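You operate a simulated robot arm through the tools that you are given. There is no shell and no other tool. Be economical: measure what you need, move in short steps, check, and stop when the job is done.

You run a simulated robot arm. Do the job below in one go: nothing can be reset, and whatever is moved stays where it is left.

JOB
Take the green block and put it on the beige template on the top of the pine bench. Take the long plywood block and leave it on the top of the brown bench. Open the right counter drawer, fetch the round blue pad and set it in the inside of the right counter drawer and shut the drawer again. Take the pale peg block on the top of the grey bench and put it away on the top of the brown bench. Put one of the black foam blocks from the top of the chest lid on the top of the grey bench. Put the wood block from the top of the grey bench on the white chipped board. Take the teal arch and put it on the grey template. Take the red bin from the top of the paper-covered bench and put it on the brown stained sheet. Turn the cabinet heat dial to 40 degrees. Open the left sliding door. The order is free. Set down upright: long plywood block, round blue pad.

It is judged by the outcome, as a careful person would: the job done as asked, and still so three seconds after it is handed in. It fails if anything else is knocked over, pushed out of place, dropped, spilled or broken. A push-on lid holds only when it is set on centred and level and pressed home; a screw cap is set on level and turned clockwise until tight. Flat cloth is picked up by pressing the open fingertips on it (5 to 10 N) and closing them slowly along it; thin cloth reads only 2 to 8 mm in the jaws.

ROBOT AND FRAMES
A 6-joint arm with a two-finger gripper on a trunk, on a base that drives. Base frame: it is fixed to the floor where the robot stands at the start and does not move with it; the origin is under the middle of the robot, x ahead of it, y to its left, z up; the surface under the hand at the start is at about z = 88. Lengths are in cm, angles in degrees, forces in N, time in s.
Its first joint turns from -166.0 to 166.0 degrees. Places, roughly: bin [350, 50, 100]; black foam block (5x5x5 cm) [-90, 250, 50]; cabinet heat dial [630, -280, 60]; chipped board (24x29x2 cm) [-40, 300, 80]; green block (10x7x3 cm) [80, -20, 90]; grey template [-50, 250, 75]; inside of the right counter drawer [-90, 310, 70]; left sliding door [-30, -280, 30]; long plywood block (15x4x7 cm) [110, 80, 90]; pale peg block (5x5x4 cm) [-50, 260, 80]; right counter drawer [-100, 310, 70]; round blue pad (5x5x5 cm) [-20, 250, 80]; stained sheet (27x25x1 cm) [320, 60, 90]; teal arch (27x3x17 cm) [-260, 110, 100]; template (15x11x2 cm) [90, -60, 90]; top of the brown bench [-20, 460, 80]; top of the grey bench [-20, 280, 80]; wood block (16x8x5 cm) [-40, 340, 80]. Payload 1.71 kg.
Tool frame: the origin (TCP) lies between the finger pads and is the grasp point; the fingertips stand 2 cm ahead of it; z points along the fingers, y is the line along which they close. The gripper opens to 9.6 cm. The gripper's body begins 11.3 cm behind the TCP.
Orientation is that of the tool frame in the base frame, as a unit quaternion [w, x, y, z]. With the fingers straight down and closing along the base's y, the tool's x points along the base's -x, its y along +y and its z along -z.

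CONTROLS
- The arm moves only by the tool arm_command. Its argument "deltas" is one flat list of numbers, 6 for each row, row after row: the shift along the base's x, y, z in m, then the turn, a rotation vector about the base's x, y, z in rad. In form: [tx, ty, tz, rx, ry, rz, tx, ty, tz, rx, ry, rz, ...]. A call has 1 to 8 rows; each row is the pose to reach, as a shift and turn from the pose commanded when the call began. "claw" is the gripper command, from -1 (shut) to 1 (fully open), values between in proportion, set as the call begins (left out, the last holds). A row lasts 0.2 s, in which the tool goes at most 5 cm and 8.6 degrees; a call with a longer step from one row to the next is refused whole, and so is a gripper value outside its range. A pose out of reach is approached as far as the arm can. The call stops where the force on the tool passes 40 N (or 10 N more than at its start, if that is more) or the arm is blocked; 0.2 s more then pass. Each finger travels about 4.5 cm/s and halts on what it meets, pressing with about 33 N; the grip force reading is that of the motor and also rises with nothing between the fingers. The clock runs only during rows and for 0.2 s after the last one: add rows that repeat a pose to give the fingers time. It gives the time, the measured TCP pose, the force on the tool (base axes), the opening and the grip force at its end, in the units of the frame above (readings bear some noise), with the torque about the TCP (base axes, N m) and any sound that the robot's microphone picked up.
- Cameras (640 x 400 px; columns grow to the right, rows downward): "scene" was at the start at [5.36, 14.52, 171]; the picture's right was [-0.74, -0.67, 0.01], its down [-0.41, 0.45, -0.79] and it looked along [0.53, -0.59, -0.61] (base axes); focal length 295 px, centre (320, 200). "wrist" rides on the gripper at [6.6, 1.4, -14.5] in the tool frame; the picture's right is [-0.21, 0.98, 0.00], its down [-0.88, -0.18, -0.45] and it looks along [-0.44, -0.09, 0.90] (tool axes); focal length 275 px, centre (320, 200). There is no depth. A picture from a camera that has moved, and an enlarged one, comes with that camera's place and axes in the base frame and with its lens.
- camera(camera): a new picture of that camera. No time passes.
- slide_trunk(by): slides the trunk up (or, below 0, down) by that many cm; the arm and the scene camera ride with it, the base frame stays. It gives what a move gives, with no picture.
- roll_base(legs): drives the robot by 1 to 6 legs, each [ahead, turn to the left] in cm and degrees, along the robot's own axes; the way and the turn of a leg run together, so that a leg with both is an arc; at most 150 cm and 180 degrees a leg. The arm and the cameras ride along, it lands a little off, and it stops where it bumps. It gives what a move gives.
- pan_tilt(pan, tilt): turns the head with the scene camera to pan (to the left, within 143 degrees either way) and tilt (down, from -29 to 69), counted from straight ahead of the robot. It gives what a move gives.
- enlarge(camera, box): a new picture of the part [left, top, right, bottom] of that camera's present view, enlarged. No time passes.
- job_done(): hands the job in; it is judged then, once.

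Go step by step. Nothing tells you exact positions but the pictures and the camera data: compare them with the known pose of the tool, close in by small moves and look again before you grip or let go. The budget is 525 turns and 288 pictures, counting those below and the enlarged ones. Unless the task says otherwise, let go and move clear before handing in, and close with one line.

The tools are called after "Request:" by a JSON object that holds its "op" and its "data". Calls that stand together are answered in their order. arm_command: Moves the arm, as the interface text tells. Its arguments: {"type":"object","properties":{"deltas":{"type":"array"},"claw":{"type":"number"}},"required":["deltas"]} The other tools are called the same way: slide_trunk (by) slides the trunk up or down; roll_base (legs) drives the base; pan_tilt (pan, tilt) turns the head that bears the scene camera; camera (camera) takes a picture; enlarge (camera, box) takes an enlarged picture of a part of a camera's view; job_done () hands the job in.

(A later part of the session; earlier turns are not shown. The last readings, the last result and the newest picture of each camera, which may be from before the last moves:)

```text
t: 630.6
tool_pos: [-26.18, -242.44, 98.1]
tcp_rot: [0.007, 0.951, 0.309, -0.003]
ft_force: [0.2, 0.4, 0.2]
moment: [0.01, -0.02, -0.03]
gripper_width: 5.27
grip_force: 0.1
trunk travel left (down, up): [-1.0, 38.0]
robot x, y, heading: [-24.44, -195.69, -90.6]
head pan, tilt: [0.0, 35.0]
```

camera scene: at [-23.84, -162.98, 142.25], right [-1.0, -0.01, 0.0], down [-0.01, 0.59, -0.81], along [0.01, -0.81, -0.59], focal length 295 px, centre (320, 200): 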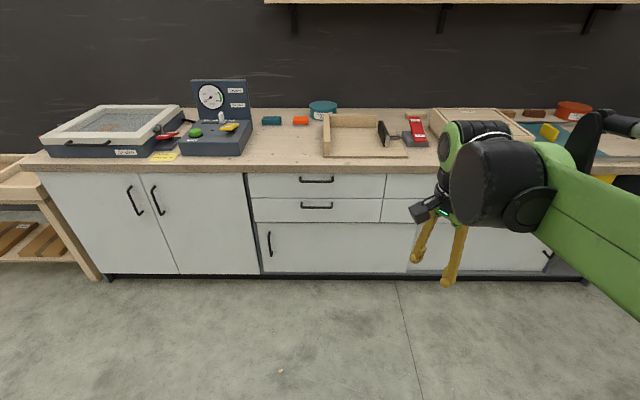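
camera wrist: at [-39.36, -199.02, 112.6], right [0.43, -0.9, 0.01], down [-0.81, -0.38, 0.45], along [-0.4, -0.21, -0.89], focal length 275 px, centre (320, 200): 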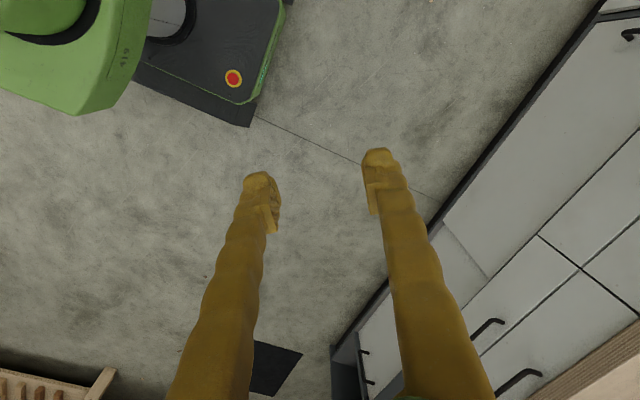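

Yaw the tool so it closes along x, moving toward the handle's x.

Request:
{"op": "arm_command", "data": {"deltas": [0.03, 0, -0.01, 0, 0, 0.135, 0.06, 0, -0.03, 0, 0, 0.27, 0.09, 0, -0.05, 0, 0, 0.405, 0.12, 0, -0.07, 0, 0, 0.54, 0.15, 0, -0.09, 0, 0, 0.675, 0.18, 0, -0.1, 0, 0, 0.81, 0.21, 0, -0.1, 0, 0, 0.942, 0.24, 0, -0.1, 0, 0, 0.942]}}

Request:
{"op": "arm_command", "data": {"deltas": [0.02, -0.01, -0.03, -0.13, 0, 0, 0.04, -0.02, -0.06, -0.26, 0, 0, 0.05, -0.03, -0.1, -0.39, 0, 0, 0.05, -0.04, -0.14, -0.52, 0, 0, 0.05, -0.05, -0.18, -0.65, 0, 0, 0.05, -0.06, -0.22, -0.785, 0, 0, 0.05, -0.07, -0.26, -0.785, 0, 0, 0.05, -0.08, -0.3, -0.785, 0, 0]}}

Request:
{"op": "camera", "data": {"camera": "wrist"}}

Request:
{"op": "camera", "data": {"camera": "scene"}}

```text
t: 632.4
tool_pos: [-2.16, -241.19, 88.62]
tcp_rot: [0.015, 0.706, 0.708, 0.004]
ft_force: [-0.2, -0.2, 0.8]
moment: [0.03, -0.04, -0.01]
gripper_width: 5.29
grip_force: 0.1
trunk travel left (down, up): [-1.0, 38.0]
robot x, y, heading: [-24.66, -195.69, -91.1]
head pan, tilt: [0.0, 35.0]
```

```text
t: 634.2
tool_pos: [4.78, -252.39, 64.94]
tcp_rot: [0.284, 0.648, 0.654, -0.268]
ft_force: [-0.9, 0.4, 0.1]
moment: [0.01, 0.0, 0.05]
gripper_width: 5.27
grip_force: 0.1
out of reach, approached as far as the arm can: row 6, 7, 8
trunk travel left (down, up): [-1.0, 38.0]
robot x, y, heading: [-24.58, -195.73, -91.0]
head pan, tilt: [0.0, 35.0]
```

```text
180 pictures are left
camera wrist: at [5.69, -237.33, 70.25], right [0.98, -0.13, 0.16], down [-0.2, -0.29, 0.94], along [-0.07, -0.95, -0.31], focal length 275 px, centre (320, 200)
```

wrist: 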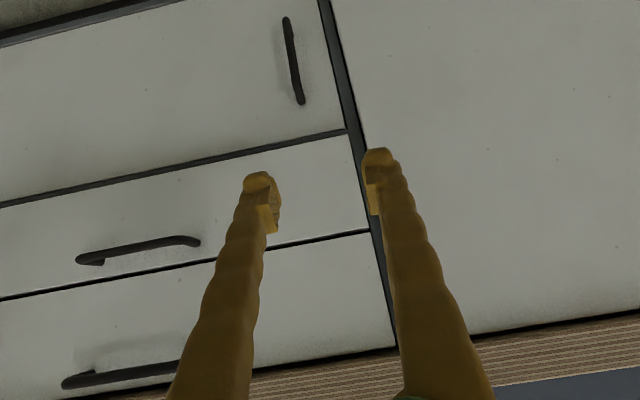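

```text
179 pictures are left
camera scene: at [-3.74, -203.88, 142.24], right [-1.0, 0.02, 0.0], down [0.01, 0.59, -0.81], along [-0.01, -0.81, -0.59], focal length 295 px, centre (320, 200)
```

scene: 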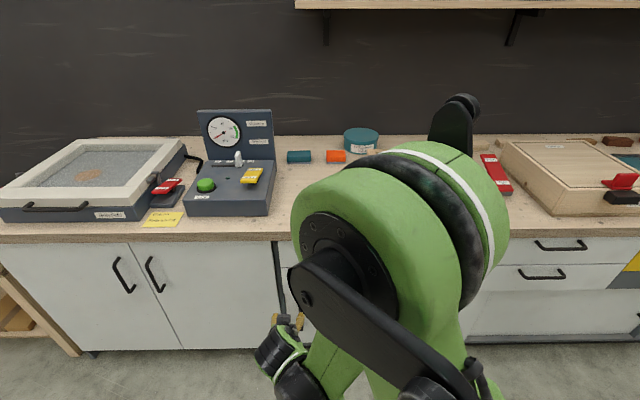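

Low poses fail when too close; the wrist needs more distance. Back the base up 12 cm and try reaching out farther.

Request:
{"op": "roll_base", "data": {"legs": [[-12, 0]]}}

Request:
{"op": "arm_command", "data": {"deltas": [0, -0.035, -0.02, 0, 0, 0, 0, -0.07, -0.04, 0, 0, 0, 0, -0.105, -0.06, 0, 0, 0, 0, -0.14, -0.08, 0, 0, 0, 0, -0.17, -0.11, 0, 0, 0, 0, -0.2, -0.14, 0, 0, 0]}}

```text
t: 635.6
tool_pos: [5.28, -240.22, 64.85]
tcp_rot: [0.284, 0.647, 0.656, -0.267]
ft_force: [0.8, 0.2, -0.1]
moment: [-0.01, 0.02, -0.01]
gripper_width: 5.29
grip_force: 0.1
trunk travel left (down, up): [-1.0, 38.0]
robot x, y, heading: [-24.49, -183.52, -90.8]
head pan, tilt: [0.0, 35.0]
```

```text
t: 637.0
tool_pos: [5.5, -259.09, 51.54]
tcp_rot: [0.289, 0.644, 0.654, -0.272]
ft_force: [0.2, 0.5, 0.2]
moment: [0.04, -0.02, 0.02]
gripper_width: 5.28
grip_force: 0.0
trunk travel left (down, up): [-1.0, 38.0]
robot x, y, heading: [-24.47, -183.67, -90.4]
head pan, tilt: [0.0, 35.0]
```

Farther out works. Look at the handle from here.

Request:
{"op": "camera", "data": {"camera": "wrist"}}

```text
178 pictures are left
camera wrist: at [6.22, -243.84, 56.71], right [0.98, -0.12, 0.17], down [-0.19, -0.28, 0.94], along [-0.07, -0.95, -0.3], focal length 275 px, centre (320, 200)
```

wrist: 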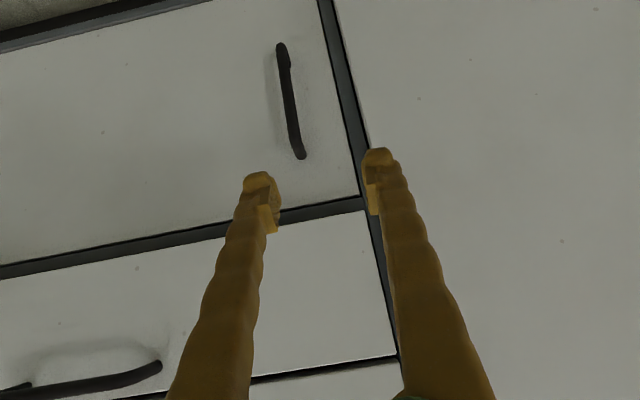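

Handle confirmed at (2.9, -271), z 27–43. Narrow jaws and advance toward (2.9, -270.8, 38).

Request:
{"op": "arm_command", "data": {"deltas": [-0.008, -0.025, -0.03, 0, 0, 0, -0.015, -0.05, -0.06, 0, 0, 0, -0.022, -0.075, -0.09, 0, 0, 0, -0.026, -0.095, -0.11, 0, 0, 0], "claw": -0.15}}

Request:
{"op": "camera", "data": {"camera": "wrist"}}

```text
t: 638.0
tool_pos: [2.59, -268.59, 40.75]
tcp_rot: [0.288, 0.645, 0.654, -0.271]
ft_force: [0.6, 0.5, 1.3]
moment: [0.0, 0.0, 0.0]
gripper_width: 4.09
grip_force: 0.0
trunk travel left (down, up): [-1.0, 38.0]
robot x, y, heading: [-24.18, -183.62, -90.5]
head pan, tilt: [0.0, 35.0]
```

```text
177 pictures are left
camera wrist: at [3.35, -253.45, 45.91], right [0.98, -0.12, 0.17], down [-0.19, -0.28, 0.94], along [-0.07, -0.95, -0.3], focal length 275 px, centre (320, 200)
```

wrist: 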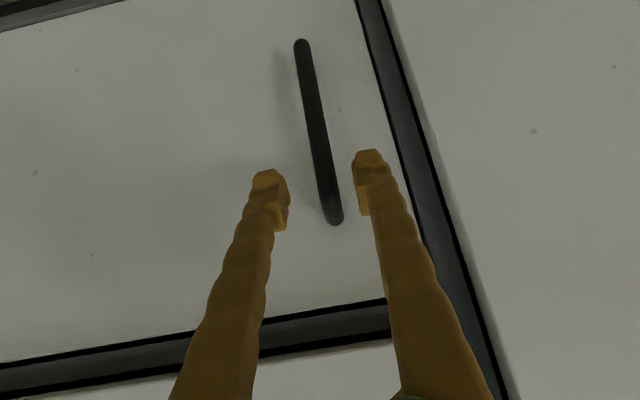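

Request:
{"op": "arm_command", "data": {"deltas": [0.001, -0.01, -0.012, 0, 0, 0, 0.002, -0.02, -0.026, 0, 0, 0, 0.002, -0.02, -0.026, 0, 0, 0]}}

Request:
{"op": "arm_command", "data": {"deltas": [0, 0, 0, 0, 0, 0, 0, 0, 0, 0, 0, 0, 0, 0, 0, 0, 0, 0, 0, 0, 0, 0, 0, 0], "claw": -1}}

Request:
{"op": "camera", "data": {"camera": "wrist"}}

```text
t: 638.8
tool_pos: [2.86, -270.72, 38.18]
tcp_rot: [0.288, 0.645, 0.654, -0.272]
ft_force: [0.6, 0.3, 0.4]
moment: [0.01, 0.0, 0.01]
gripper_width: 4.1
grip_force: 0.0
trunk travel left (down, up): [-1.0, 38.0]
robot x, y, heading: [-23.82, -183.41, -90.8]
head pan, tilt: [0.0, 35.0]
```

```text
t: 639.8
tool_pos: [2.82, -270.62, 38.03]
tcp_rot: [0.289, 0.645, 0.653, -0.272]
ft_force: [2.2, -1.0, -1.1]
moment: [0.03, -0.02, -0.02]
gripper_width: 1.24
grip_force: 34.8
trunk travel left (down, up): [-1.0, 38.0]
robot x, y, heading: [-24.23, -183.33, -90.6]
head pan, tilt: [0.0, 35.0]
```

```text
176 pictures are left
camera wrist: at [3.67, -255.52, 43.21], right [0.98, -0.12, 0.17], down [-0.19, -0.28, 0.94], along [-0.07, -0.95, -0.3], focal length 275 px, centre (320, 200)
```

wrist: 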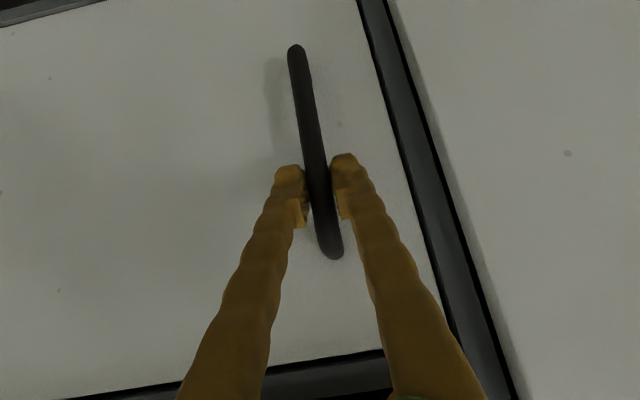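

Handle gripped. Slide it along -x.

Request:
{"op": "arm_command", "data": {"deltas": [-0.015, 0, 0, 0, 0, 0, -0.035, 0, 0, 0, 0, 0, -0.06, 0, 0, 0, 0, 0, -0.085, 0, 0, 0, 0, 0, -0.11, 0, 0, 0, 0, 0, -0.135, 0, 0, 0, 0, 0, -0.16, 0, 0, 0, 0, 0, -0.185, 0, 0, 0, 0, 0]}}

```text
t: 641.6
tool_pos: [-15.67, -272.03, 38.48]
tcp_rot: [0.286, 0.646, 0.654, -0.272]
ft_force: [-0.9, 18.8, -20.0]
moment: [-0.11, 0.43, 0.02]
gripper_width: 0.82
grip_force: 35.1
out of reach, approached as far as the arm can: row 6, 7, 8
trunk travel left (down, up): [-1.0, 38.0]
robot x, y, heading: [-24.55, -183.57, -90.6]
head pan, tilt: [0.0, 35.0]
```

The arm hit its "too near" limit at x ≈ -16 (door moved ~18 cm). Release, back the base 13 cm, and regrip with a longer reach.

Request:
{"op": "arm_command", "data": {"deltas": [0, 0, 0, 0, 0, 0, 0, 0, 0, 0, 0, 0, 0, 0, 0, 0, 0, 0], "claw": -0.1}}

Request:
{"op": "roll_base", "data": {"legs": [[-13, 0]]}}

Request:
{"op": "camera", "data": {"camera": "wrist"}}

```text
t: 642.4
tool_pos: [-15.65, -272.03, 38.62]
tcp_rot: [0.287, 0.645, 0.654, -0.272]
ft_force: [-0.1, 0.1, 0.2]
moment: [0.0, 0.0, -0.02]
gripper_width: 4.31
grip_force: 0.1
trunk travel left (down, up): [-1.0, 38.0]
robot x, y, heading: [-24.01, -183.57, -90.8]
head pan, tilt: [0.0, 35.0]
```

```text
t: 643.9
tool_pos: [-15.44, -258.9, 38.52]
tcp_rot: [0.287, 0.644, 0.655, -0.27]
ft_force: [0.2, 1.1, -0.3]
moment: [-0.03, 0.02, 0.0]
gripper_width: 4.35
grip_force: 0.0
trunk travel left (down, up): [-1.0, 38.0]
robot x, y, heading: [-24.03, -170.54, -90.9]
head pan, tilt: [0.0, 35.0]
```

```text
175 pictures are left
camera wrist: at [-14.67, -243.85, 43.77], right [0.98, -0.12, 0.17], down [-0.19, -0.29, 0.94], along [-0.07, -0.95, -0.3], focal length 275 px, centre (320, 200)
```

wrist: 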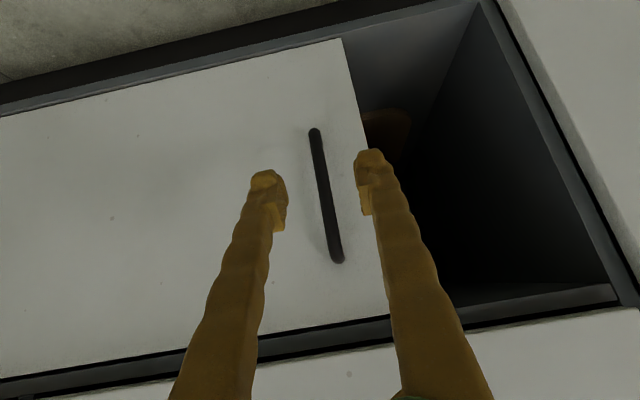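

Regrip: advance straight 12 cm and close.

Request:
{"op": "arm_command", "data": {"deltas": [0.002, -0.03, 0, 0, 0, 0, 0.003, -0.06, 0, 0, 0, 0, 0.003, -0.09, 0, 0, 0, 0, 0.003, -0.118, 0, 0, 0, 0, 0.003, -0.118, 0, 0, 0, 0]}}

Request:
{"op": "arm_command", "data": {"deltas": [0, 0, 0, 0, 0, 0, 0, 0, 0, 0, 0, 0, 0, 0, 0, 0, 0, 0, 0, 0, 0, 0, 0, 0], "claw": -1}}

Request:
{"op": "arm_command", "data": {"deltas": [-0.015, 0, 0, 0, 0, 0, -0.035, 0, 0, 0, 0, 0, -0.06, 0, 0, 0, 0, 0, -0.085, 0, 0, 0, 0, 0, -0.11, 0, 0, 0, 0, 0, -0.135, 0, 0, 0, 0, 0, -0.16, 0, 0, 0, 0, 0, -0.185, 0, 0, 0, 0, 0]}}

```text
t: 645.1
tool_pos: [-15.05, -270.3, 40.09]
tcp_rot: [0.292, 0.643, 0.652, -0.275]
ft_force: [-0.7, 0.6, 1.0]
moment: [0.02, 0.04, 0.0]
gripper_width: 4.32
grip_force: 0.0
trunk travel left (down, up): [-1.0, 38.0]
robot x, y, heading: [-23.98, -170.64, -90.5]
head pan, tilt: [0.0, 35.0]
```

```text
t: 646.1
tool_pos: [-14.98, -270.21, 40.07]
tcp_rot: [0.292, 0.643, 0.652, -0.276]
ft_force: [2.4, -4.4, -0.9]
moment: [-0.02, 0.02, 0.04]
gripper_width: 1.29
grip_force: 35.5
trunk travel left (down, up): [-1.0, 38.0]
robot x, y, heading: [-23.92, -170.34, -90.8]
head pan, tilt: [0.0, 35.0]
```

```text
t: 647.9
tool_pos: [-33.63, -270.08, 39.94]
tcp_rot: [0.293, 0.642, 0.653, -0.275]
ft_force: [-1.1, -25.5, 10.1]
moment: [-0.36, 0.08, -0.05]
gripper_width: 1.27
grip_force: 34.4
trunk travel left (down, up): [-1.0, 38.0]
robot x, y, heading: [-24.07, -170.62, -90.6]
head pan, tilt: [0.0, 35.0]
```

Moving well. Continue, with a small y correction.

Request:
{"op": "arm_command", "data": {"deltas": [-0.015, -0.003, 0, 0, 0, 0, -0.035, -0.004, 0, 0, 0, 0, -0.06, -0.004, 0, 0, 0, 0, -0.085, -0.004, 0, 0, 0, 0, -0.11, -0.004, 0, 0, 0, 0, -0.135, -0.004, 0, 0, 0, 0, -0.16, -0.004, 0, 0, 0, 0, -0.185, -0.004, 0, 0, 0, 0]}}

Request:
{"op": "camera", "data": {"camera": "wrist"}}

```text
t: 649.7
tool_pos: [-52.13, -270.77, 39.96]
tcp_rot: [0.292, 0.643, 0.652, -0.276]
ft_force: [-1.3, -24.7, 7.9]
moment: [-0.72, 0.04, -0.06]
gripper_width: 1.2
grip_force: 35.1
trunk travel left (down, up): [-1.0, 38.0]
robot x, y, heading: [-23.89, -170.28, -90.7]
head pan, tilt: [0.0, 35.0]
```

```text
174 pictures are left
camera wrist: at [-51.28, -255.55, 44.98], right [0.98, -0.12, 0.17], down [-0.19, -0.27, 0.94], along [-0.07, -0.96, -0.29], focal length 275 px, centre (320, 200)
```

wrist: 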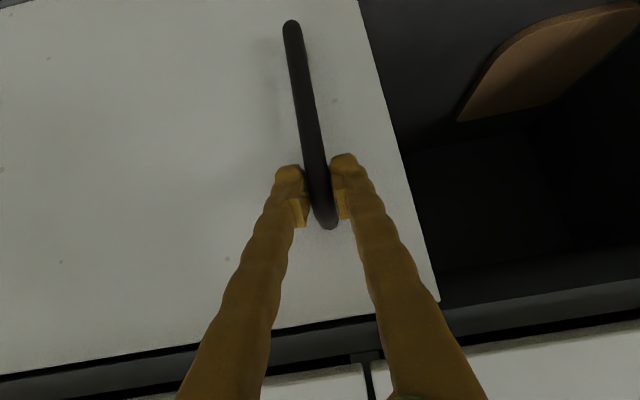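

55 cm open so far. Push on a bit further.

Request:
{"op": "arm_command", "data": {"deltas": [-0.015, -0.002, 0, 0, 0, 0, -0.035, -0.004, 0, 0, 0, 0, -0.06, -0.005, 0, 0, 0, 0, -0.085, -0.006, 0, 0, 0, 0, -0.11, -0.006, 0, 0, 0, 0, -0.135, -0.006, 0, 0, 0, 0]}}

Request:
{"op": "camera", "data": {"camera": "scene"}}

```text
t: 650.6
tool_pos: [-56.96, -270.41, 41.04]
tcp_rot: [0.299, 0.639, 0.653, -0.276]
ft_force: [2.5, -21.8, -20.3]
moment: [-0.14, -0.02, 0.0]
gripper_width: 1.4
grip_force: 35.2
trunk travel left (down, up): [-1.0, 38.0]
robot x, y, heading: [-24.23, -169.88, -90.8]
head pan, tilt: [0.0, 35.0]
stopped in row 4: the force on the tool passed its limit at 61 N (the readings are from after the stop); the commanded pose is now the measured one
```

```text
173 pictures are left
camera scene: at [-3.38, -178.97, 142.18], right [-1.0, 0.01, 0.0], down [0.01, 0.59, -0.81], along [-0.01, -0.81, -0.59], focal length 295 px, centre (320, 200)
```

scene: 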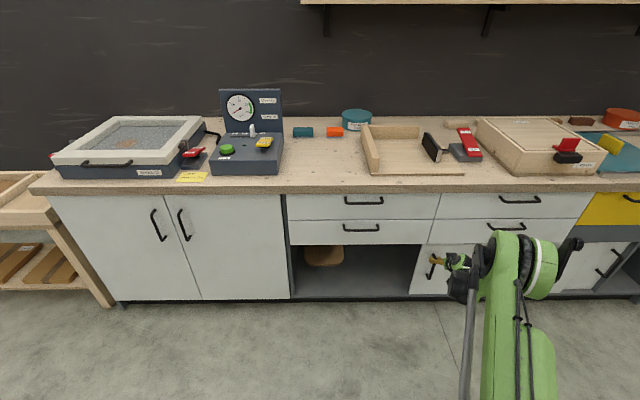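

The left door is open to its stop. Release and withdraw.

Request:
{"op": "arm_command", "data": {"deltas": [0, 0, 0, 0, 0, 0, 0, 0, 0, 0, 0, 0, 0, 0, 0, 0, 0, 0], "claw": 0}}

Request:
{"op": "roll_base", "data": {"legs": [[-30, 0]]}}

Request:
{"op": "slide_trunk", "data": {"by": 29}}

Request:
{"op": "camera", "data": {"camera": "scene"}}

```text
t: 651.4
tool_pos: [-57.13, -270.44, 41.26]
tcp_rot: [0.299, 0.639, 0.653, -0.275]
ft_force: [0.2, -0.2, -0.2]
moment: [0.0, 0.0, -0.02]
gripper_width: 4.83
grip_force: 0.2
trunk travel left (down, up): [-1.0, 38.0]
robot x, y, heading: [-24.22, -170.25, -91.0]
head pan, tilt: [0.0, 35.0]
```

```text
t: 654.0
tool_pos: [-56.38, -240.87, 41.11]
tcp_rot: [0.299, 0.637, 0.654, -0.276]
ft_force: [0.3, 0.0, -0.7]
moment: [-0.02, 0.0, 0.04]
gripper_width: 4.79
grip_force: 0.0
trunk travel left (down, up): [-1.0, 38.0]
robot x, y, heading: [-23.66, -140.69, -90.6]
head pan, tilt: [0.0, 35.0]
```

```text
t: 656.9
tool_pos: [-56.24, -240.16, 71.7]
tcp_rot: [0.305, 0.634, 0.653, -0.28]
ft_force: [-0.1, -0.7, 0.2]
moment: [0.01, 0.02, 0.05]
gripper_width: 4.82
grip_force: 0.2
trunk travel left (down, up): [-30.0, 9.0]
robot x, y, heading: [-23.57, -140.5, -90.2]
head pan, tilt: [0.0, 35.0]
```

```text
172 pictures are left
camera scene: at [-3.02, -149.3, 171.23], right [-1.0, 0.01, 0.0], down [0.0, 0.59, -0.81], along [-0.01, -0.81, -0.59], focal length 295 px, centre (320, 200)
```

scene: 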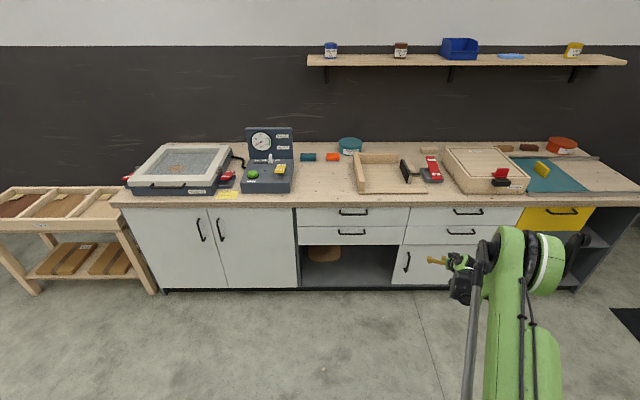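

Door done. Now re-level the tool, tuck it in, and drive east along the corridor toward the paper-covered bench.

Request:
{"op": "arm_command", "data": {"deltas": [0.01, 0.02, 0.04, 0.1, 0, 0, 0.02, 0.04, 0.08, 0.2, 0, 0, 0.04, 0.06, 0.12, 0.3, 0, 0, 0.06, 0.08, 0.16, 0.4, 0, 0, 0.08, 0.1, 0.2, 0.5, 0, 0, 0.1, 0.12, 0.24, 0.6, 0, 0, 0.12, 0.14, 0.28, 0.7, 0, 0, 0.14, 0.17, 0.31, 0.8, 0, 0]}}

Request:
{"op": "arm_command", "data": {"deltas": [0.03, 0.035, 0.01, 0, 0, 0, 0.06, 0.07, 0.02, 0, 0, 0, 0.09, 0.11, 0.03, 0, 0, 0, 0.12, 0.15, 0.04, 0, 0, 0, 0.15, 0.19, 0.05, 0, 0, 0, 0.17, 0.23, 0.06, 0, 0, 0, 0.18, 0.27, 0.07, 0, 0, 0, 0.18, 0.31, 0.08, 0, 0, 0]}}

```text
t: 658.7
tool_pos: [-42.0, -223.15, 102.9]
tcp_rot: [0.032, 0.703, 0.71, -0.004]
ft_force: [0.0, 0.3, 0.1]
moment: [0.03, 0.01, 0.02]
gripper_width: 4.82
grip_force: 0.0
trunk travel left (down, up): [-30.0, 9.0]
robot x, y, heading: [-23.71, -140.9, -90.3]
head pan, tilt: [0.0, 35.0]
```

```text
refused: row 3 steps farther than a row can; nothing moved
```

Request:
{"op": "arm_command", "data": {"deltas": [0.02, 0.035, 0.01, 0, 0, 0, 0.04, 0.07, 0.02, 0, 0, 0, 0.06, 0.11, 0.03, 0, 0, 0, 0.08, 0.15, 0.04, 0, 0, 0, 0.1, 0.19, 0.05, 0, 0, 0, 0.12, 0.23, 0.06, 0, 0, 0, 0.14, 0.27, 0.07, 0, 0, 0, 0.16, 0.31, 0.08, 0, 0, 0], "claw": 1}}

Request:
{"op": "roll_base", "data": {"legs": [[45, 0], [0, 90], [145, 0]]}}

Request:
{"op": "pan_tilt", "data": {"pan": 35, "tilt": 20}}

Request:
{"op": "camera", "data": {"camera": "scene"}}

```text
t: 660.5
tool_pos: [-25.82, -192.19, 110.88]
tcp_rot: [0.033, 0.703, 0.71, -0.005]
ft_force: [-0.3, 1.0, -0.5]
moment: [-0.07, -0.01, 0.0]
gripper_width: 9.6
grip_force: 0.0
trunk travel left (down, up): [-30.0, 9.0]
robot x, y, heading: [-23.42, -140.77, -90.4]
head pan, tilt: [0.0, 35.0]
```

```text
t: 679.3
tool_pos: [174.37, -196.55, 110.93]
tcp_rot: [0.027, 0.018, 0.999, 0.02]
ft_force: [-0.4, -0.2, 0.9]
moment: [-0.01, 0.01, -0.01]
gripper_width: 9.58
grip_force: 0.0
trunk travel left (down, up): [-30.0, 9.0]
robot x, y, heading: [122.7, -191.94, -3.0]
head pan, tilt: [0.0, 35.0]
```

```text
t: 680.4
tool_pos: [172.43, -196.41, 111.61]
tcp_rot: [0.036, 0.019, 0.999, 0.02]
ft_force: [-0.1, 0.4, 0.2]
moment: [-0.01, -0.02, 0.02]
gripper_width: 9.57
grip_force: 0.1
trunk travel left (down, up): [-30.0, 9.0]
robot x, y, heading: [122.9, -191.73, -3.1]
head pan, tilt: [35.0, 20.0]
```

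```text
171 pictures are left
camera scene: at [130.17, -166.1, 173.69], right [0.53, -0.85, 0.0], down [-0.3, -0.18, -0.94], along [0.8, 0.5, -0.35], focal length 295 px, centre (320, 200)
```

scene: 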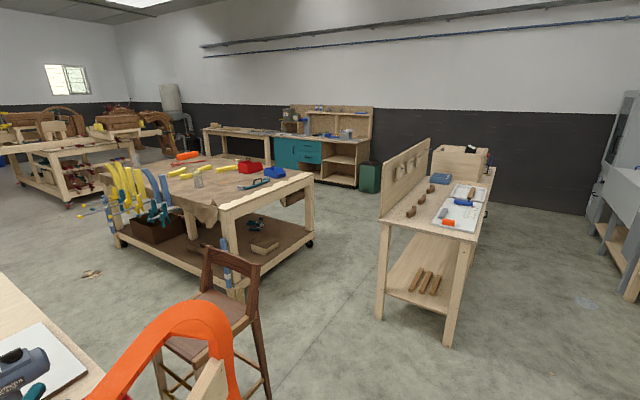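

I can see the paper bench (x ≈ 265–371, y 0–200) with red bin near (357, 65). I'll go round via the gap south of it to its east side; first a stage with a look.

Request:
{"op": "roll_base", "data": {"legs": [[0, 3], [148, 0], [0, 90], [65, 0]]}}

Request:
{"op": "pan_tilt", "data": {"pan": 0, "tilt": 30}}

Request:
{"op": "camera", "data": {"camera": "scene"}}

```text
t: 700.9
tool_pos: [272.65, -79.96, 111.61]
tcp_rot: [0.01, -0.704, 0.71, 0.038]
ft_force: [-1.0, -0.2, -0.2]
moment: [0.0, -0.01, 0.01]
gripper_width: 9.59
grip_force: 0.0
trunk travel left (down, up): [-30.0, 9.0]
robot x, y, heading: [269.36, -130.05, 88.9]
head pan, tilt: [35.0, 20.0]
```

```text
t: 701.9
tool_pos: [272.6, -82.32, 112.57]
tcp_rot: [0.016, -0.702, 0.71, 0.045]
ft_force: [-0.1, 0.2, 0.0]
moment: [0.05, 0.0, -0.01]
gripper_width: 9.58
grip_force: 0.1
trunk travel left (down, up): [-30.0, 9.0]
robot x, y, heading: [269.57, -129.95, 88.7]
head pan, tilt: [0.0, 30.0]
```

```text
170 pictures are left
camera scene: at [248.56, -122.41, 172.09], right [1.0, -0.02, 0.0], down [-0.01, -0.5, -0.86], along [0.02, 0.86, -0.51], focal length 295 px, centre (320, 200)
```

scene: 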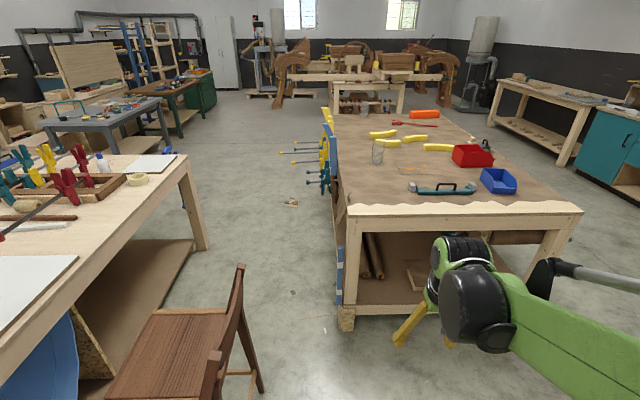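

The lane is clear. I'll stand south of the paper bench at about (338, -32), facing +y.

Request:
{"op": "roll_base", "data": {"legs": [[82, 0], [0, -88.7], [68, 0], [0, 90], [14, 0]]}}

Request:
{"op": "pan_tilt", "data": {"pan": 0, "tilt": 42}}

Request:
{"op": "camera", "data": {"camera": "scene"}}

```text
t: 725.2
tool_pos: [340.91, 12.98, 112.18]
tcp_rot: [-0.014, 0.711, -0.702, -0.043]
ft_force: [-0.7, 0.3, 0.1]
moment: [0.02, 0.01, 0.01]
gripper_width: 9.61
grip_force: 0.1
trunk travel left (down, up): [-30.0, 9.0]
robot x, y, heading: [338.99, -35.13, 89.5]
head pan, tilt: [0.0, 30.0]
```

```text
t: 725.9
tool_pos: [340.87, 11.52, 112.87]
tcp_rot: [-0.019, 0.711, -0.701, -0.048]
ft_force: [0.3, -1.3, -0.2]
moment: [0.09, 0.0, 0.01]
gripper_width: 9.61
grip_force: 0.0
trunk travel left (down, up): [-30.0, 9.0]
robot x, y, heading: [338.99, -34.94, 89.7]
head pan, tilt: [0.0, 42.0]
```

```text
169 pictures are left
camera scene: at [317.95, -27.56, 170.21], right [1.0, 0.0, 0.0], down [0.0, -0.68, -0.73], along [0.0, 0.73, -0.68], focal length 295 px, centre (320, 200)
```

scene: 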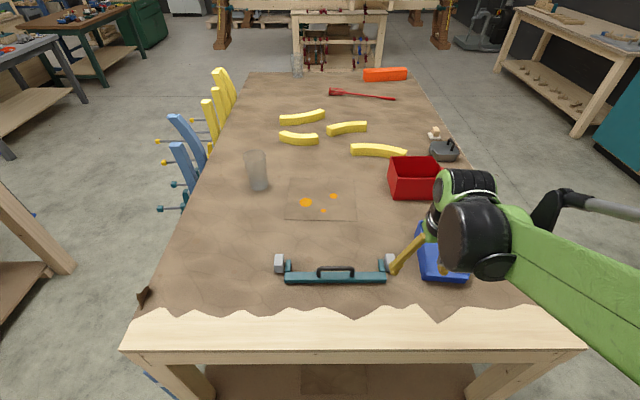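

The stained sheet is centred near (318.4, 59.6); red bin is at around (357, 66). Bring the tool over for a wrist look.

Request:
{"op": "arm_command", "data": {"deltas": [0, 0.04, 0.01, 0, 0, 0, 0.0, 0.08, 0.02, 0, 0, 0, 0.0, 0.12, 0.03, 0, 0, 0, 0.0, 0.16, 0.04, 0, 0, 0, 0.0, 0.2, 0.05, 0, 0, 0, 0.02, 0.24, 0.06, 0, 0, 0, 0.04, 0.27, 0.07, 0, 0, 0]}}

Request:
{"op": "camera", "data": {"camera": "wrist"}}

Request:
{"op": "enlarge", "data": {"camera": "scene", "box": [270, 130, 470, 255]}}

```text
t: 727.5
tool_pos: [345.12, 38.93, 119.93]
tcp_rot: [-0.02, 0.71, -0.702, -0.047]
ft_force: [-0.2, 1.2, 0.8]
moment: [0.0, 0.01, -0.03]
gripper_width: 9.58
grip_force: 0.0
trunk travel left (down, up): [-30.0, 9.0]
robot x, y, heading: [338.83, -35.35, 89.6]
head pan, tilt: [0.0, 42.0]
```

```text
168 pictures are left
camera wrist: at [344.31, 31.08, 133.74], right [-0.98, 0.19, 0.06], down [0.19, 0.83, 0.52], along [0.05, 0.52, -0.85], focal length 275 px, centre (320, 200)
```

wrist: 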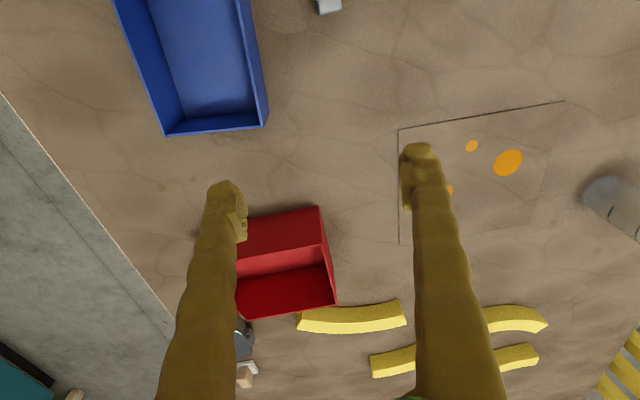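

```text
3.20 times, centred on (370, 192) of scene
camera zoom: at [317.99, -27.1, 170.19], right [1.0, 0.0, 0.0], down [0.0, -0.68, -0.73], along [0.0, 0.73, -0.68], focal length 944 px, centre (160, 224)
```

zoom: 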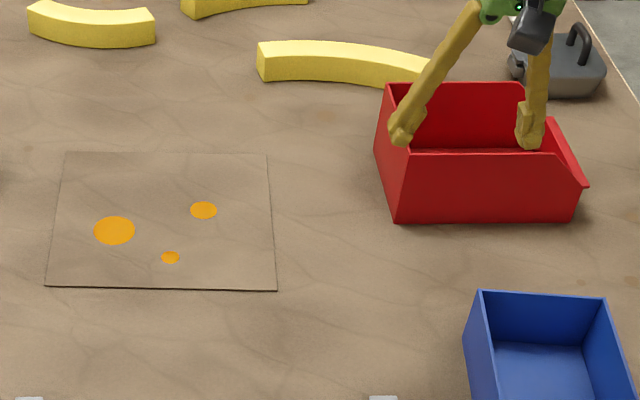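

The red bin (≈23×14×12 cm) has its south wall along y ≈ 60.5. I'll edge 4 cm closer, turn the jaws to close along y and pinch that wall at mid-length.

Request:
{"op": "roll_base", "data": {"legs": [[4, 0]]}}

Request:
{"op": "arm_command", "data": {"deltas": [0, 0, 0, 0, 0, -0.145, 0, 0, 0, 0, 0, -0.29, 0, 0, 0, 0, 0, -0.435, 0, 0, 0, 0, 0, -0.58, 0, 0, 0, 0, 0, -0.725, 0, 0, 0, 0, 0, -0.87, 0.01, 0.01, 0, 0, 0, -1.015, 0.02, 0.02, 0, 0, 0, -1.16]}}

Request:
{"op": "arm_command", "data": {"deltas": [0.02, 0.03, 0, 0, 0, -0.14, 0.04, 0.06, 0, 0, 0, -0.28, 0.06, 0.09, 0, 0, 0, -0.41, 0.08, 0.12, 0, 0, 0, -0.41]}}

Request:
{"op": "camera", "data": {"camera": "wrist"}}

```text
t: 728.5
tool_pos: [345.18, 42.85, 119.97]
tcp_rot: [-0.019, 0.711, -0.702, -0.047]
ft_force: [-0.3, 0.5, 0.5]
moment: [0.05, 0.01, 0.03]
gripper_width: 9.62
grip_force: 0.1
trunk travel left (down, up): [-30.0, 9.0]
robot x, y, heading: [339.22, -31.04, 89.8]
head pan, tilt: [0.0, 42.0]
```

```text
t: 730.3
tool_pos: [347.09, 43.15, 120.93]
tcp_rot: [0.049, -0.21, 0.976, 0.03]
ft_force: [0.3, 0.4, 1.1]
moment: [-0.01, 0.0, 0.01]
gripper_width: 9.59
grip_force: 0.0
trunk travel left (down, up): [-30.0, 9.0]
robot x, y, heading: [339.63, -30.94, 89.9]
head pan, tilt: [0.0, 42.0]
```

```text
t: 731.3
tool_pos: [355.16, 55.31, 121.03]
tcp_rot: [0.055, -0.006, 0.998, 0.019]
ft_force: [-0.6, 0.3, 0.0]
moment: [-0.01, -0.01, -0.01]
gripper_width: 9.6
grip_force: 0.1
trunk travel left (down, up): [-30.0, 9.0]
robot x, y, heading: [339.02, -31.24, 90.0]
head pan, tilt: [0.0, 42.0]
```

```text
166 pictures are left
camera wrist: at [346.9, 56.04, 134.77], right [0.19, 0.98, 0.06], down [0.82, -0.19, 0.53], along [0.53, -0.05, -0.84], focal length 275 px, centre (320, 200)
```

wrist: 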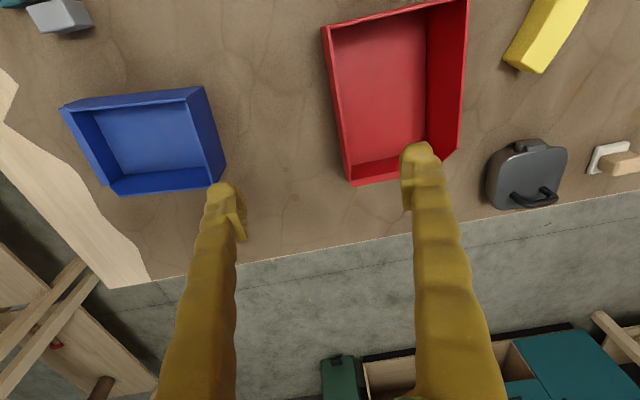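

Correct the 6° tilt, centre over the south wall (x 357, y ≈ 58.7) and descend part way.

Request:
{"op": "arm_command", "data": {"deltas": [0.01, 0.017, 0, -0.02, 0.055, 0, 0.018, 0.034, -0.02, -0.038, 0.11, 0, 0.018, 0.034, -0.06, -0.038, 0.11, 0, 0.018, 0.034, -0.1, -0.038, 0.11, 0, 0.018, 0.034, -0.13, -0.038, 0.11, 0], "claw": 0.3}}

Request:
{"op": "camera", "data": {"camera": "wrist"}}

Request:
{"op": "enlarge", "data": {"camera": "scene", "box": [340, 110, 500, 210]}}

```text
t: 732.5
tool_pos: [357.01, 58.32, 107.81]
tcp_rot: [0.0, -0.007, 1.0, 0.002]
ft_force: [-0.4, -0.3, -0.2]
moment: [-0.04, 0.04, 0.0]
gripper_width: 6.24
grip_force: 0.1
trunk travel left (down, up): [-30.0, 9.0]
robot x, y, heading: [338.75, -31.23, 89.9]
head pan, tilt: [0.0, 42.0]
```

```text
165 pictures are left
camera wrist: at [350.29, 59.71, 122.29], right [0.19, 0.98, 0.0], down [0.88, -0.17, 0.44], along [0.44, -0.08, -0.9], focal length 275 px, centre (320, 200)
```

wrist: 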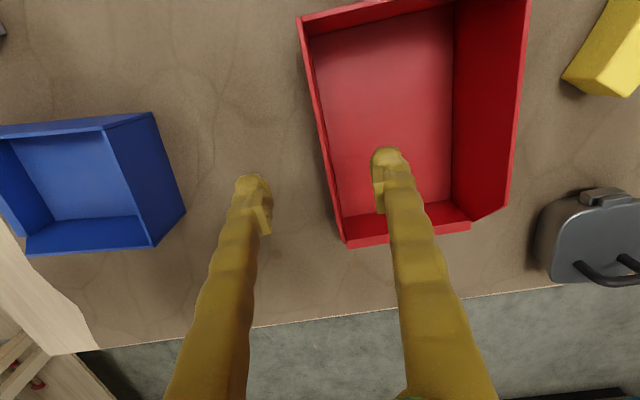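

```text
4.00 times, centred on (420, 160) of scene
camera zoom: at [317.98, -23.03, 170.19], right [1.0, 0.0, 0.0], down [0.0, -0.68, -0.73], along [0.0, 0.73, -0.68], focal length 1179 px, centre (-80, 360)
```

zoom: 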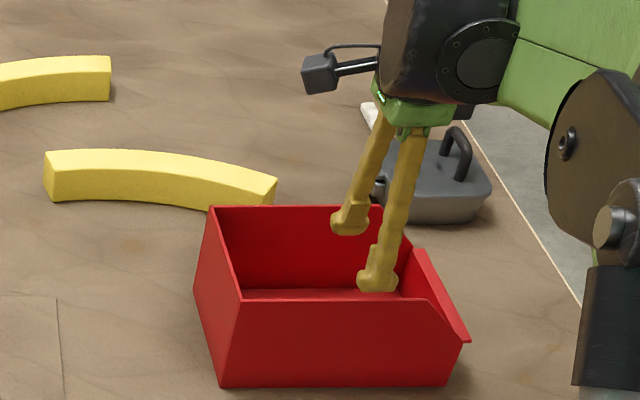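

Wall is centred between the fingers, rim ≈ 101. Descend and pinch.

Request:
{"op": "arm_command", "data": {"deltas": [0, 0.003, -0.03, 0, 0, 0, 0, 0.003, -0.06, 0, 0, 0, 0, 0.003, -0.085, 0, 0, 0, 0, 0.003, -0.085, 0, 0, 0]}}

Request:
{"op": "arm_command", "data": {"deltas": [0, 0, 0, 0, 0, 0, 0, 0, 0, 0, 0, 0, 0, 0, 0, 0, 0, 0, 0, 0, 0, 0, 0, 0, 0, 0, 0, 0, 0, 0], "claw": -1}}

Request:
{"op": "camera", "data": {"camera": "wrist"}}

```text
t: 733.5
tool_pos: [356.94, 58.83, 99.49]
tcp_rot: [0.0, -0.007, 1.0, 0.0]
ft_force: [0.0, 0.3, 0.0]
moment: [-0.03, -0.01, 0.0]
gripper_width: 6.22
grip_force: 0.0
trunk travel left (down, up): [-30.0, 9.0]
robot x, y, heading: [338.71, -31.14, 89.8]
head pan, tilt: [0.0, 42.0]
```

```text
t: 734.7
tool_pos: [357.07, 58.9, 99.53]
tcp_rot: [0.0, -0.007, 1.0, 0.001]
ft_force: [0.1, 0.5, 0.1]
moment: [0.01, -0.01, -0.07]
gripper_width: 0.62
grip_force: 31.9
trunk travel left (down, up): [-30.0, 9.0]
robot x, y, heading: [339.2, -31.2, 89.8]
head pan, tilt: [0.0, 42.0]
```

```text
163 pictures are left
camera wrist: at [350.23, 60.13, 113.92], right [0.19, 0.98, 0.0], down [0.88, -0.17, 0.44], along [0.44, -0.08, -0.9], focal length 275 px, centre (320, 200)
```

wrist: 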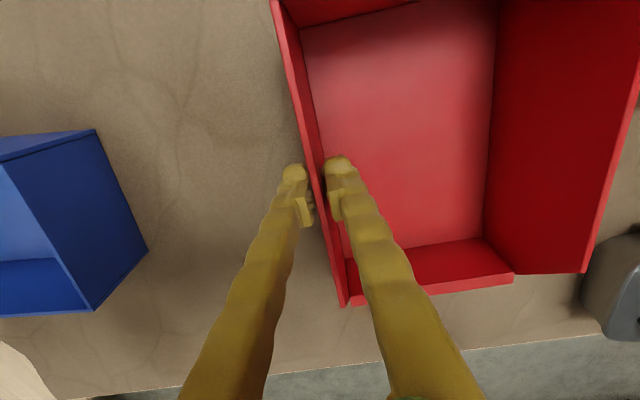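

Wall pinched. Lift slowly and check for tilt.

Request:
{"op": "arm_command", "data": {"deltas": [0, 0, 0.01, 0, 0, 0, 0, 0, 0.025, 0, 0, 0, 0, 0, 0.045, 0, 0, 0, 0, 0, 0.07, 0, 0, 0, 0, 0, 0.09, 0, 0, 0]}}

Request:
{"op": "enlarge", "data": {"camera": "scene", "box": [260, 90, 500, 240]}}

```text
t: 735.9
tool_pos: [357.08, 58.79, 108.25]
tcp_rot: [0.0, -0.007, 1.0, 0.001]
ft_force: [-0.2, -0.4, -3.1]
moment: [-0.27, 0.01, 0.01]
gripper_width: 0.62
grip_force: 32.2
trunk travel left (down, up): [-30.0, 9.0]
robot x, y, heading: [339.19, -31.24, 89.6]
head pan, tilt: [0.0, 42.0]
```

```text
2.67 times, centred on (380, 165) of scene
camera zoom: at [318.0, -23.05, 170.19], right [1.0, 0.0, 0.0], down [0.0, -0.68, -0.73], along [0.0, 0.73, -0.68], focal length 786 px, centre (160, 293)
```

zoom: 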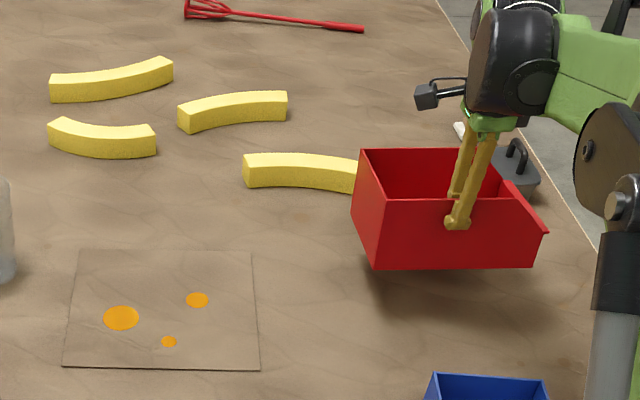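

Bin hangs level. Carry it over the sheet: TCP target ≈ (316.2, 54.4).

Request:
{"op": "arm_command", "data": {"deltas": [-0.03, -0.003, 0.01, 0, 0, 0, -0.075, -0.008, 0.01, 0, 0, 0, -0.12, -0.013, 0.01, 0, 0, 0, -0.165, -0.018, 0.01, 0, 0, 0, -0.21, -0.023, 0.01, 0, 0, 0, -0.255, -0.028, 0.01, 0, 0, 0, -0.3, -0.033, 0.01, 0, 0, 0, -0.345, -0.038, 0.01, 0, 0, 0]}}

Request:
{"op": "arm_command", "data": {"deltas": [-0.03, -0.003, 0, 0, 0, 0, -0.055, -0.006, 0, 0, 0, 0, -0.063, -0.006, 0, 0, 0, 0, -0.063, -0.006, -0.03, 0, 0, 0, -0.063, -0.006, -0.06, 0, 0, 0]}}

Request:
{"op": "enlarge", "data": {"camera": "scene", "box": [220, 110, 420, 235]}}

Request:
{"op": "camera", "data": {"camera": "wrist"}}

```text
t: 737.7
tool_pos: [322.31, 54.78, 109.55]
tcp_rot: [0.0, -0.006, 1.0, 0.0]
ft_force: [-0.1, 0.0, -3.6]
moment: [-0.28, 0.03, 0.02]
gripper_width: 0.62
grip_force: 32.5
trunk travel left (down, up): [-30.0, 9.0]
robot x, y, heading: [339.17, -31.28, 89.2]
head pan, tilt: [0.0, 42.0]
```

```text
t: 738.9
tool_pos: [316.37, 54.59, 103.46]
tcp_rot: [0.0, -0.008, 1.0, 0.001]
ft_force: [-0.6, -1.4, -3.4]
moment: [-0.29, 0.04, 0.01]
gripper_width: 0.58
grip_force: 32.7
trunk travel left (down, up): [-30.0, 9.0]
robot x, y, heading: [338.99, -31.53, 89.9]
head pan, tilt: [0.0, 42.0]
```

```text
3.20 times, centred on (320, 172) of scene
camera zoom: at [317.98, -23.0, 170.18], right [1.0, 0.0, 0.0], down [0.0, -0.68, -0.73], along [0.0, 0.73, -0.68], focal length 944 px, centre (320, 288)
```

zoom: 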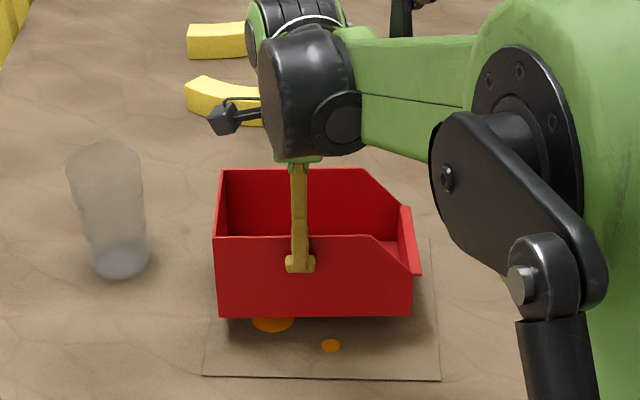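

```text
160 pictures are left
camera wrist: at [309.59, 55.96, 117.88], right [0.19, 0.98, 0.0], down [0.88, -0.17, 0.44], along [0.44, -0.08, -0.9], focal length 275 px, centre (320, 200)
```

wrist: 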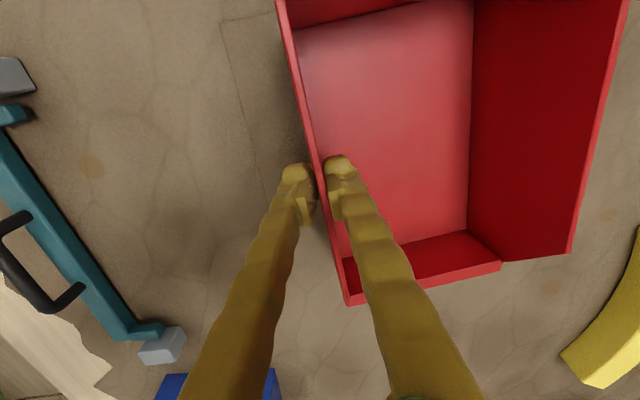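

Positioned well within the sheet. Lower gently.

Request:
{"op": "arm_command", "data": {"deltas": [0.004, 0.001, -0.01, 0, 0, 0, 0.008, 0.002, -0.02, 0, 0, 0, 0.008, 0.002, -0.026, 0, 0, 0]}}

Request:
{"op": "arm_command", "data": {"deltas": [0, 0, -0.003, 0, 0, 0]}}

Request:
{"op": "arm_command", "data": {"deltas": [0, 0, -0.003, 0, 0, 0]}}

```text
t: 739.7
tool_pos: [316.99, 54.56, 100.8]
tcp_rot: [-0.001, -0.007, 1.0, 0.001]
ft_force: [-0.6, -1.5, -1.2]
moment: [-0.05, 0.01, -0.03]
gripper_width: 0.56
grip_force: 32.2
trunk travel left (down, up): [-30.0, 9.0]
robot x, y, heading: [339.11, -30.71, 90.0]
head pan, tilt: [0.0, 42.0]
```

```text
t: 740.1
tool_pos: [316.98, 54.6, 100.72]
tcp_rot: [0.0, -0.007, 1.0, 0.001]
ft_force: [0.6, 0.7, -2.6]
moment: [0.0, -0.01, -0.01]
gripper_width: 0.6
grip_force: 32.2
trunk travel left (down, up): [-30.0, 9.0]
robot x, y, heading: [338.96, -31.11, 89.7]
head pan, tilt: [0.0, 42.0]
```

```text
t: 740.5
tool_pos: [316.96, 54.61, 100.3]
tcp_rot: [0.0, -0.007, 1.0, 0.0]
ft_force: [-0.2, -0.5, -3.1]
moment: [0.01, 0.01, -0.03]
gripper_width: 0.59
grip_force: 32.3
trunk travel left (down, up): [-30.0, 9.0]
robot x, y, heading: [339.22, -31.19, 89.9]
head pan, tilt: [0.0, 42.0]
```

Request:
{"op": "arm_command", "data": {"deltas": [0, 0, -0.003, 0, 0, 0]}}

Request:
{"op": "arm_command", "data": {"deltas": [0, 0, -0.003, 0, 0, 0]}}

```text
t: 740.9
tool_pos: [317.02, 54.59, 99.99]
tcp_rot: [-0.001, -0.006, 1.0, 0.001]
ft_force: [-0.7, 0.5, -2.3]
moment: [-0.01, 0.0, 0.0]
gripper_width: 0.6
grip_force: 32.3
trunk travel left (down, up): [-30.0, 9.0]
robot x, y, heading: [339.01, -31.31, 89.8]
head pan, tilt: [0.0, 42.0]
```

```text
t: 741.3
tool_pos: [317.07, 54.75, 99.78]
tcp_rot: [0.001, -0.007, 1.0, 0.001]
ft_force: [-0.6, 1.7, 7.8]
moment: [0.02, -0.12, -0.04]
gripper_width: 0.61
grip_force: 32.1
trunk travel left (down, up): [-30.0, 9.0]
robot x, y, heading: [338.61, -31.18, 89.7]
head pan, tilt: [0.0, 42.0]
```

Fully in contact. Release and rise.

Request:
{"op": "arm_command", "data": {"deltas": [0, 0, 0, 0, 0, 0, 0, 0, 0, 0, 0, 0, 0, 0, 0, 0, 0, 0, 0, 0, 0.03, 0, 0, 0, 0, 0, 0.07, 0, 0, 0, 0, 0, 0.11, 0, 0, 0, 0, 0, 0.15, 0, 0, 0, 0, -0.02, 0.19, 0, 0, 0], "claw": -0.1}}

Request:
{"op": "camera", "data": {"camera": "wrist"}}

Request:
{"op": "enlarge", "data": {"camera": "scene", "box": [220, 110, 420, 235]}}

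```text
t: 743.1
tool_pos: [316.83, 52.47, 118.59]
tcp_rot: [0.0, -0.007, 1.0, 0.001]
ft_force: [0.2, 0.2, -0.3]
moment: [-0.06, -0.01, 0.02]
gripper_width: 4.3
grip_force: 0.1
trunk travel left (down, up): [-30.0, 9.0]
robot x, y, heading: [339.26, -31.2, 90.0]
head pan, tilt: [0.0, 42.0]
```

```text
159 pictures are left
camera wrist: at [310.07, 53.84, 133.07], right [0.19, 0.98, 0.0], down [0.88, -0.17, 0.44], along [0.44, -0.08, -0.9], focal length 275 px, centre (320, 200)
```

wrist: 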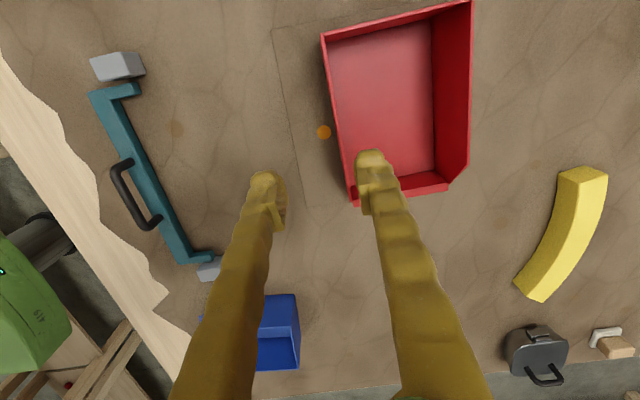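

```text
3.20 times, centred on (320, 172) of scene
camera zoom: at [317.99, -23.06, 170.2], right [1.0, 0.0, 0.0], down [0.0, -0.68, -0.73], along [0.0, 0.73, -0.68], focal length 944 px, centre (320, 288)
```

zoom: 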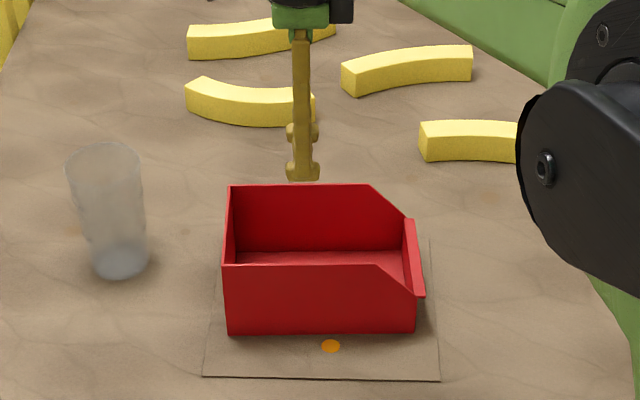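

The bin sits on the stained sheet. Now retract and head for the heat dial at (630, -280).

Request:
{"op": "arm_command", "data": {"deltas": [0.02, -0.03, 0.01, 0, 0, 0, 0.04, -0.06, 0.03, 0, 0, 0, 0.06, -0.1, 0.05, 0, 0, 0, 0.08, -0.14, 0.06, 0, 0, 0, 0.1, -0.18, 0.07, 0, 0, 0, 0.12, -0.22, 0.07, 0, 0, 0, 0.14, -0.26, 0.07, 0, 0, 0, 0.16, -0.3, 0.07, 0, 0, 0]}}

Request:
{"op": "roll_base", "data": {"legs": [[-17, 0], [0, -90], [110, 0]]}}

Request:
{"op": "pan_tilt", "data": {"pan": -45, "tilt": 20}}

Request:
{"op": "camera", "data": {"camera": "scene"}}

```text
t: 744.9
tool_pos: [332.86, 22.62, 125.88]
tcp_rot: [0.0, -0.008, 1.0, 0.002]
ft_force: [0.7, 0.2, 0.6]
moment: [0.08, 0.01, 0.0]
gripper_width: 4.31
grip_force: 0.0
trunk travel left (down, up): [-30.0, 9.0]
robot x, y, heading: [338.85, -30.97, 90.0]
head pan, tilt: [0.0, 42.0]
```

```text
t: 759.8
tool_pos: [502.7, -45.29, 125.92]
tcp_rot: [0.001, 0.708, 0.706, 0.001]
ft_force: [0.0, 0.6, -0.3]
moment: [0.01, 0.01, 0.0]
gripper_width: 4.28
grip_force: 0.0
trunk travel left (down, up): [-30.0, 9.0]
robot x, y, heading: [448.24, -50.6, -1.4]
head pan, tilt: [0.0, 42.0]
```

```text
t: 760.9
tool_pos: [500.76, -45.25, 126.66]
tcp_rot: [0.006, 0.709, 0.706, 0.006]
ft_force: [0.1, -0.3, 0.3]
moment: [0.02, -0.03, 0.0]
gripper_width: 4.29
grip_force: 0.0
trunk travel left (down, up): [-30.0, 9.0]
robot x, y, heading: [448.52, -50.42, -1.2]
head pan, tilt: [-45.0, 20.0]
```

```text
157 pictures are left
camera scene: at [453.79, -36.33, 173.69], right [-0.72, -0.69, 0.01], down [-0.24, 0.25, -0.94], along [0.65, -0.68, -0.35], focal length 295 px, centre (320, 200)
```

scene: 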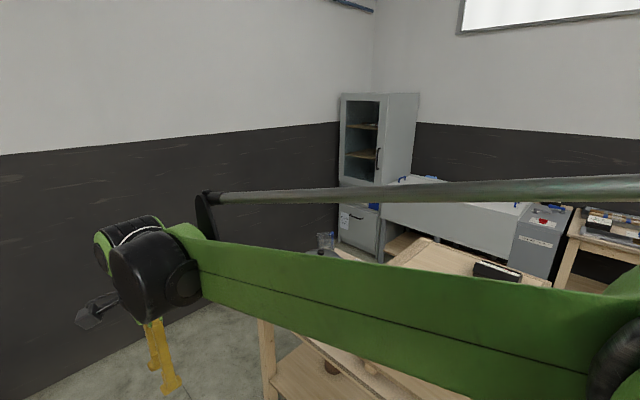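

The heat cabinet stands in the SE corner facing north. Drive to around (575, -170) facing it.

Request:
{"op": "roll_base", "data": {"legs": [[120, 0], [0, -88.8], [95, 0]]}}

Request:
{"op": "pan_tilt", "data": {"pan": 25, "tilt": 30}}

Request:
{"op": "camera", "data": {"camera": "scene"}}

```text
t: 777.0
tool_pos: [575.8, -123.54, 126.33]
tcp_rot: [0.005, 1.0, 0.015, 0.0]
ft_force: [1.1, 0.4, 1.0]
moment: [-0.01, 0.03, 0.01]
gripper_width: 4.33
grip_force: 0.0
trunk travel left (down, up): [-30.0, 9.0]
robot x, y, heading: [568.77, -70.34, -90.5]
head pan, tilt: [-45.0, 20.0]
stopped in leg 3: the robot was blocked; the commanded pose is now the measured one
```

```text
t: 778.4
tool_pos: [575.92, -122.08, 126.87]
tcp_rot: [0.011, 1.0, 0.014, 0.001]
ft_force: [-0.5, 1.2, -0.2]
moment: [0.0, -0.02, -0.01]
gripper_width: 4.32
grip_force: 0.0
trunk travel left (down, up): [-30.0, 9.0]
robot x, y, heading: [569.04, -70.73, -90.5]
head pan, tilt: [25.0, 30.0]
```

```text
156 pictures are left
camera scene: at [593.59, -75.06, 172.16], right [-0.91, -0.41, 0.0], down [-0.21, 0.45, -0.87], along [0.36, -0.79, -0.49], focal length 295 px, centre (320, 200)
```

scene: 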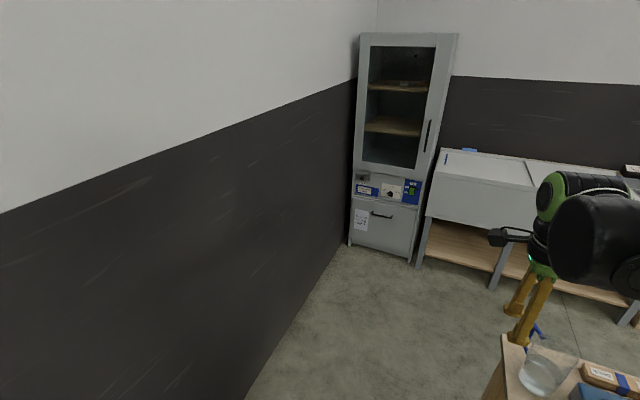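

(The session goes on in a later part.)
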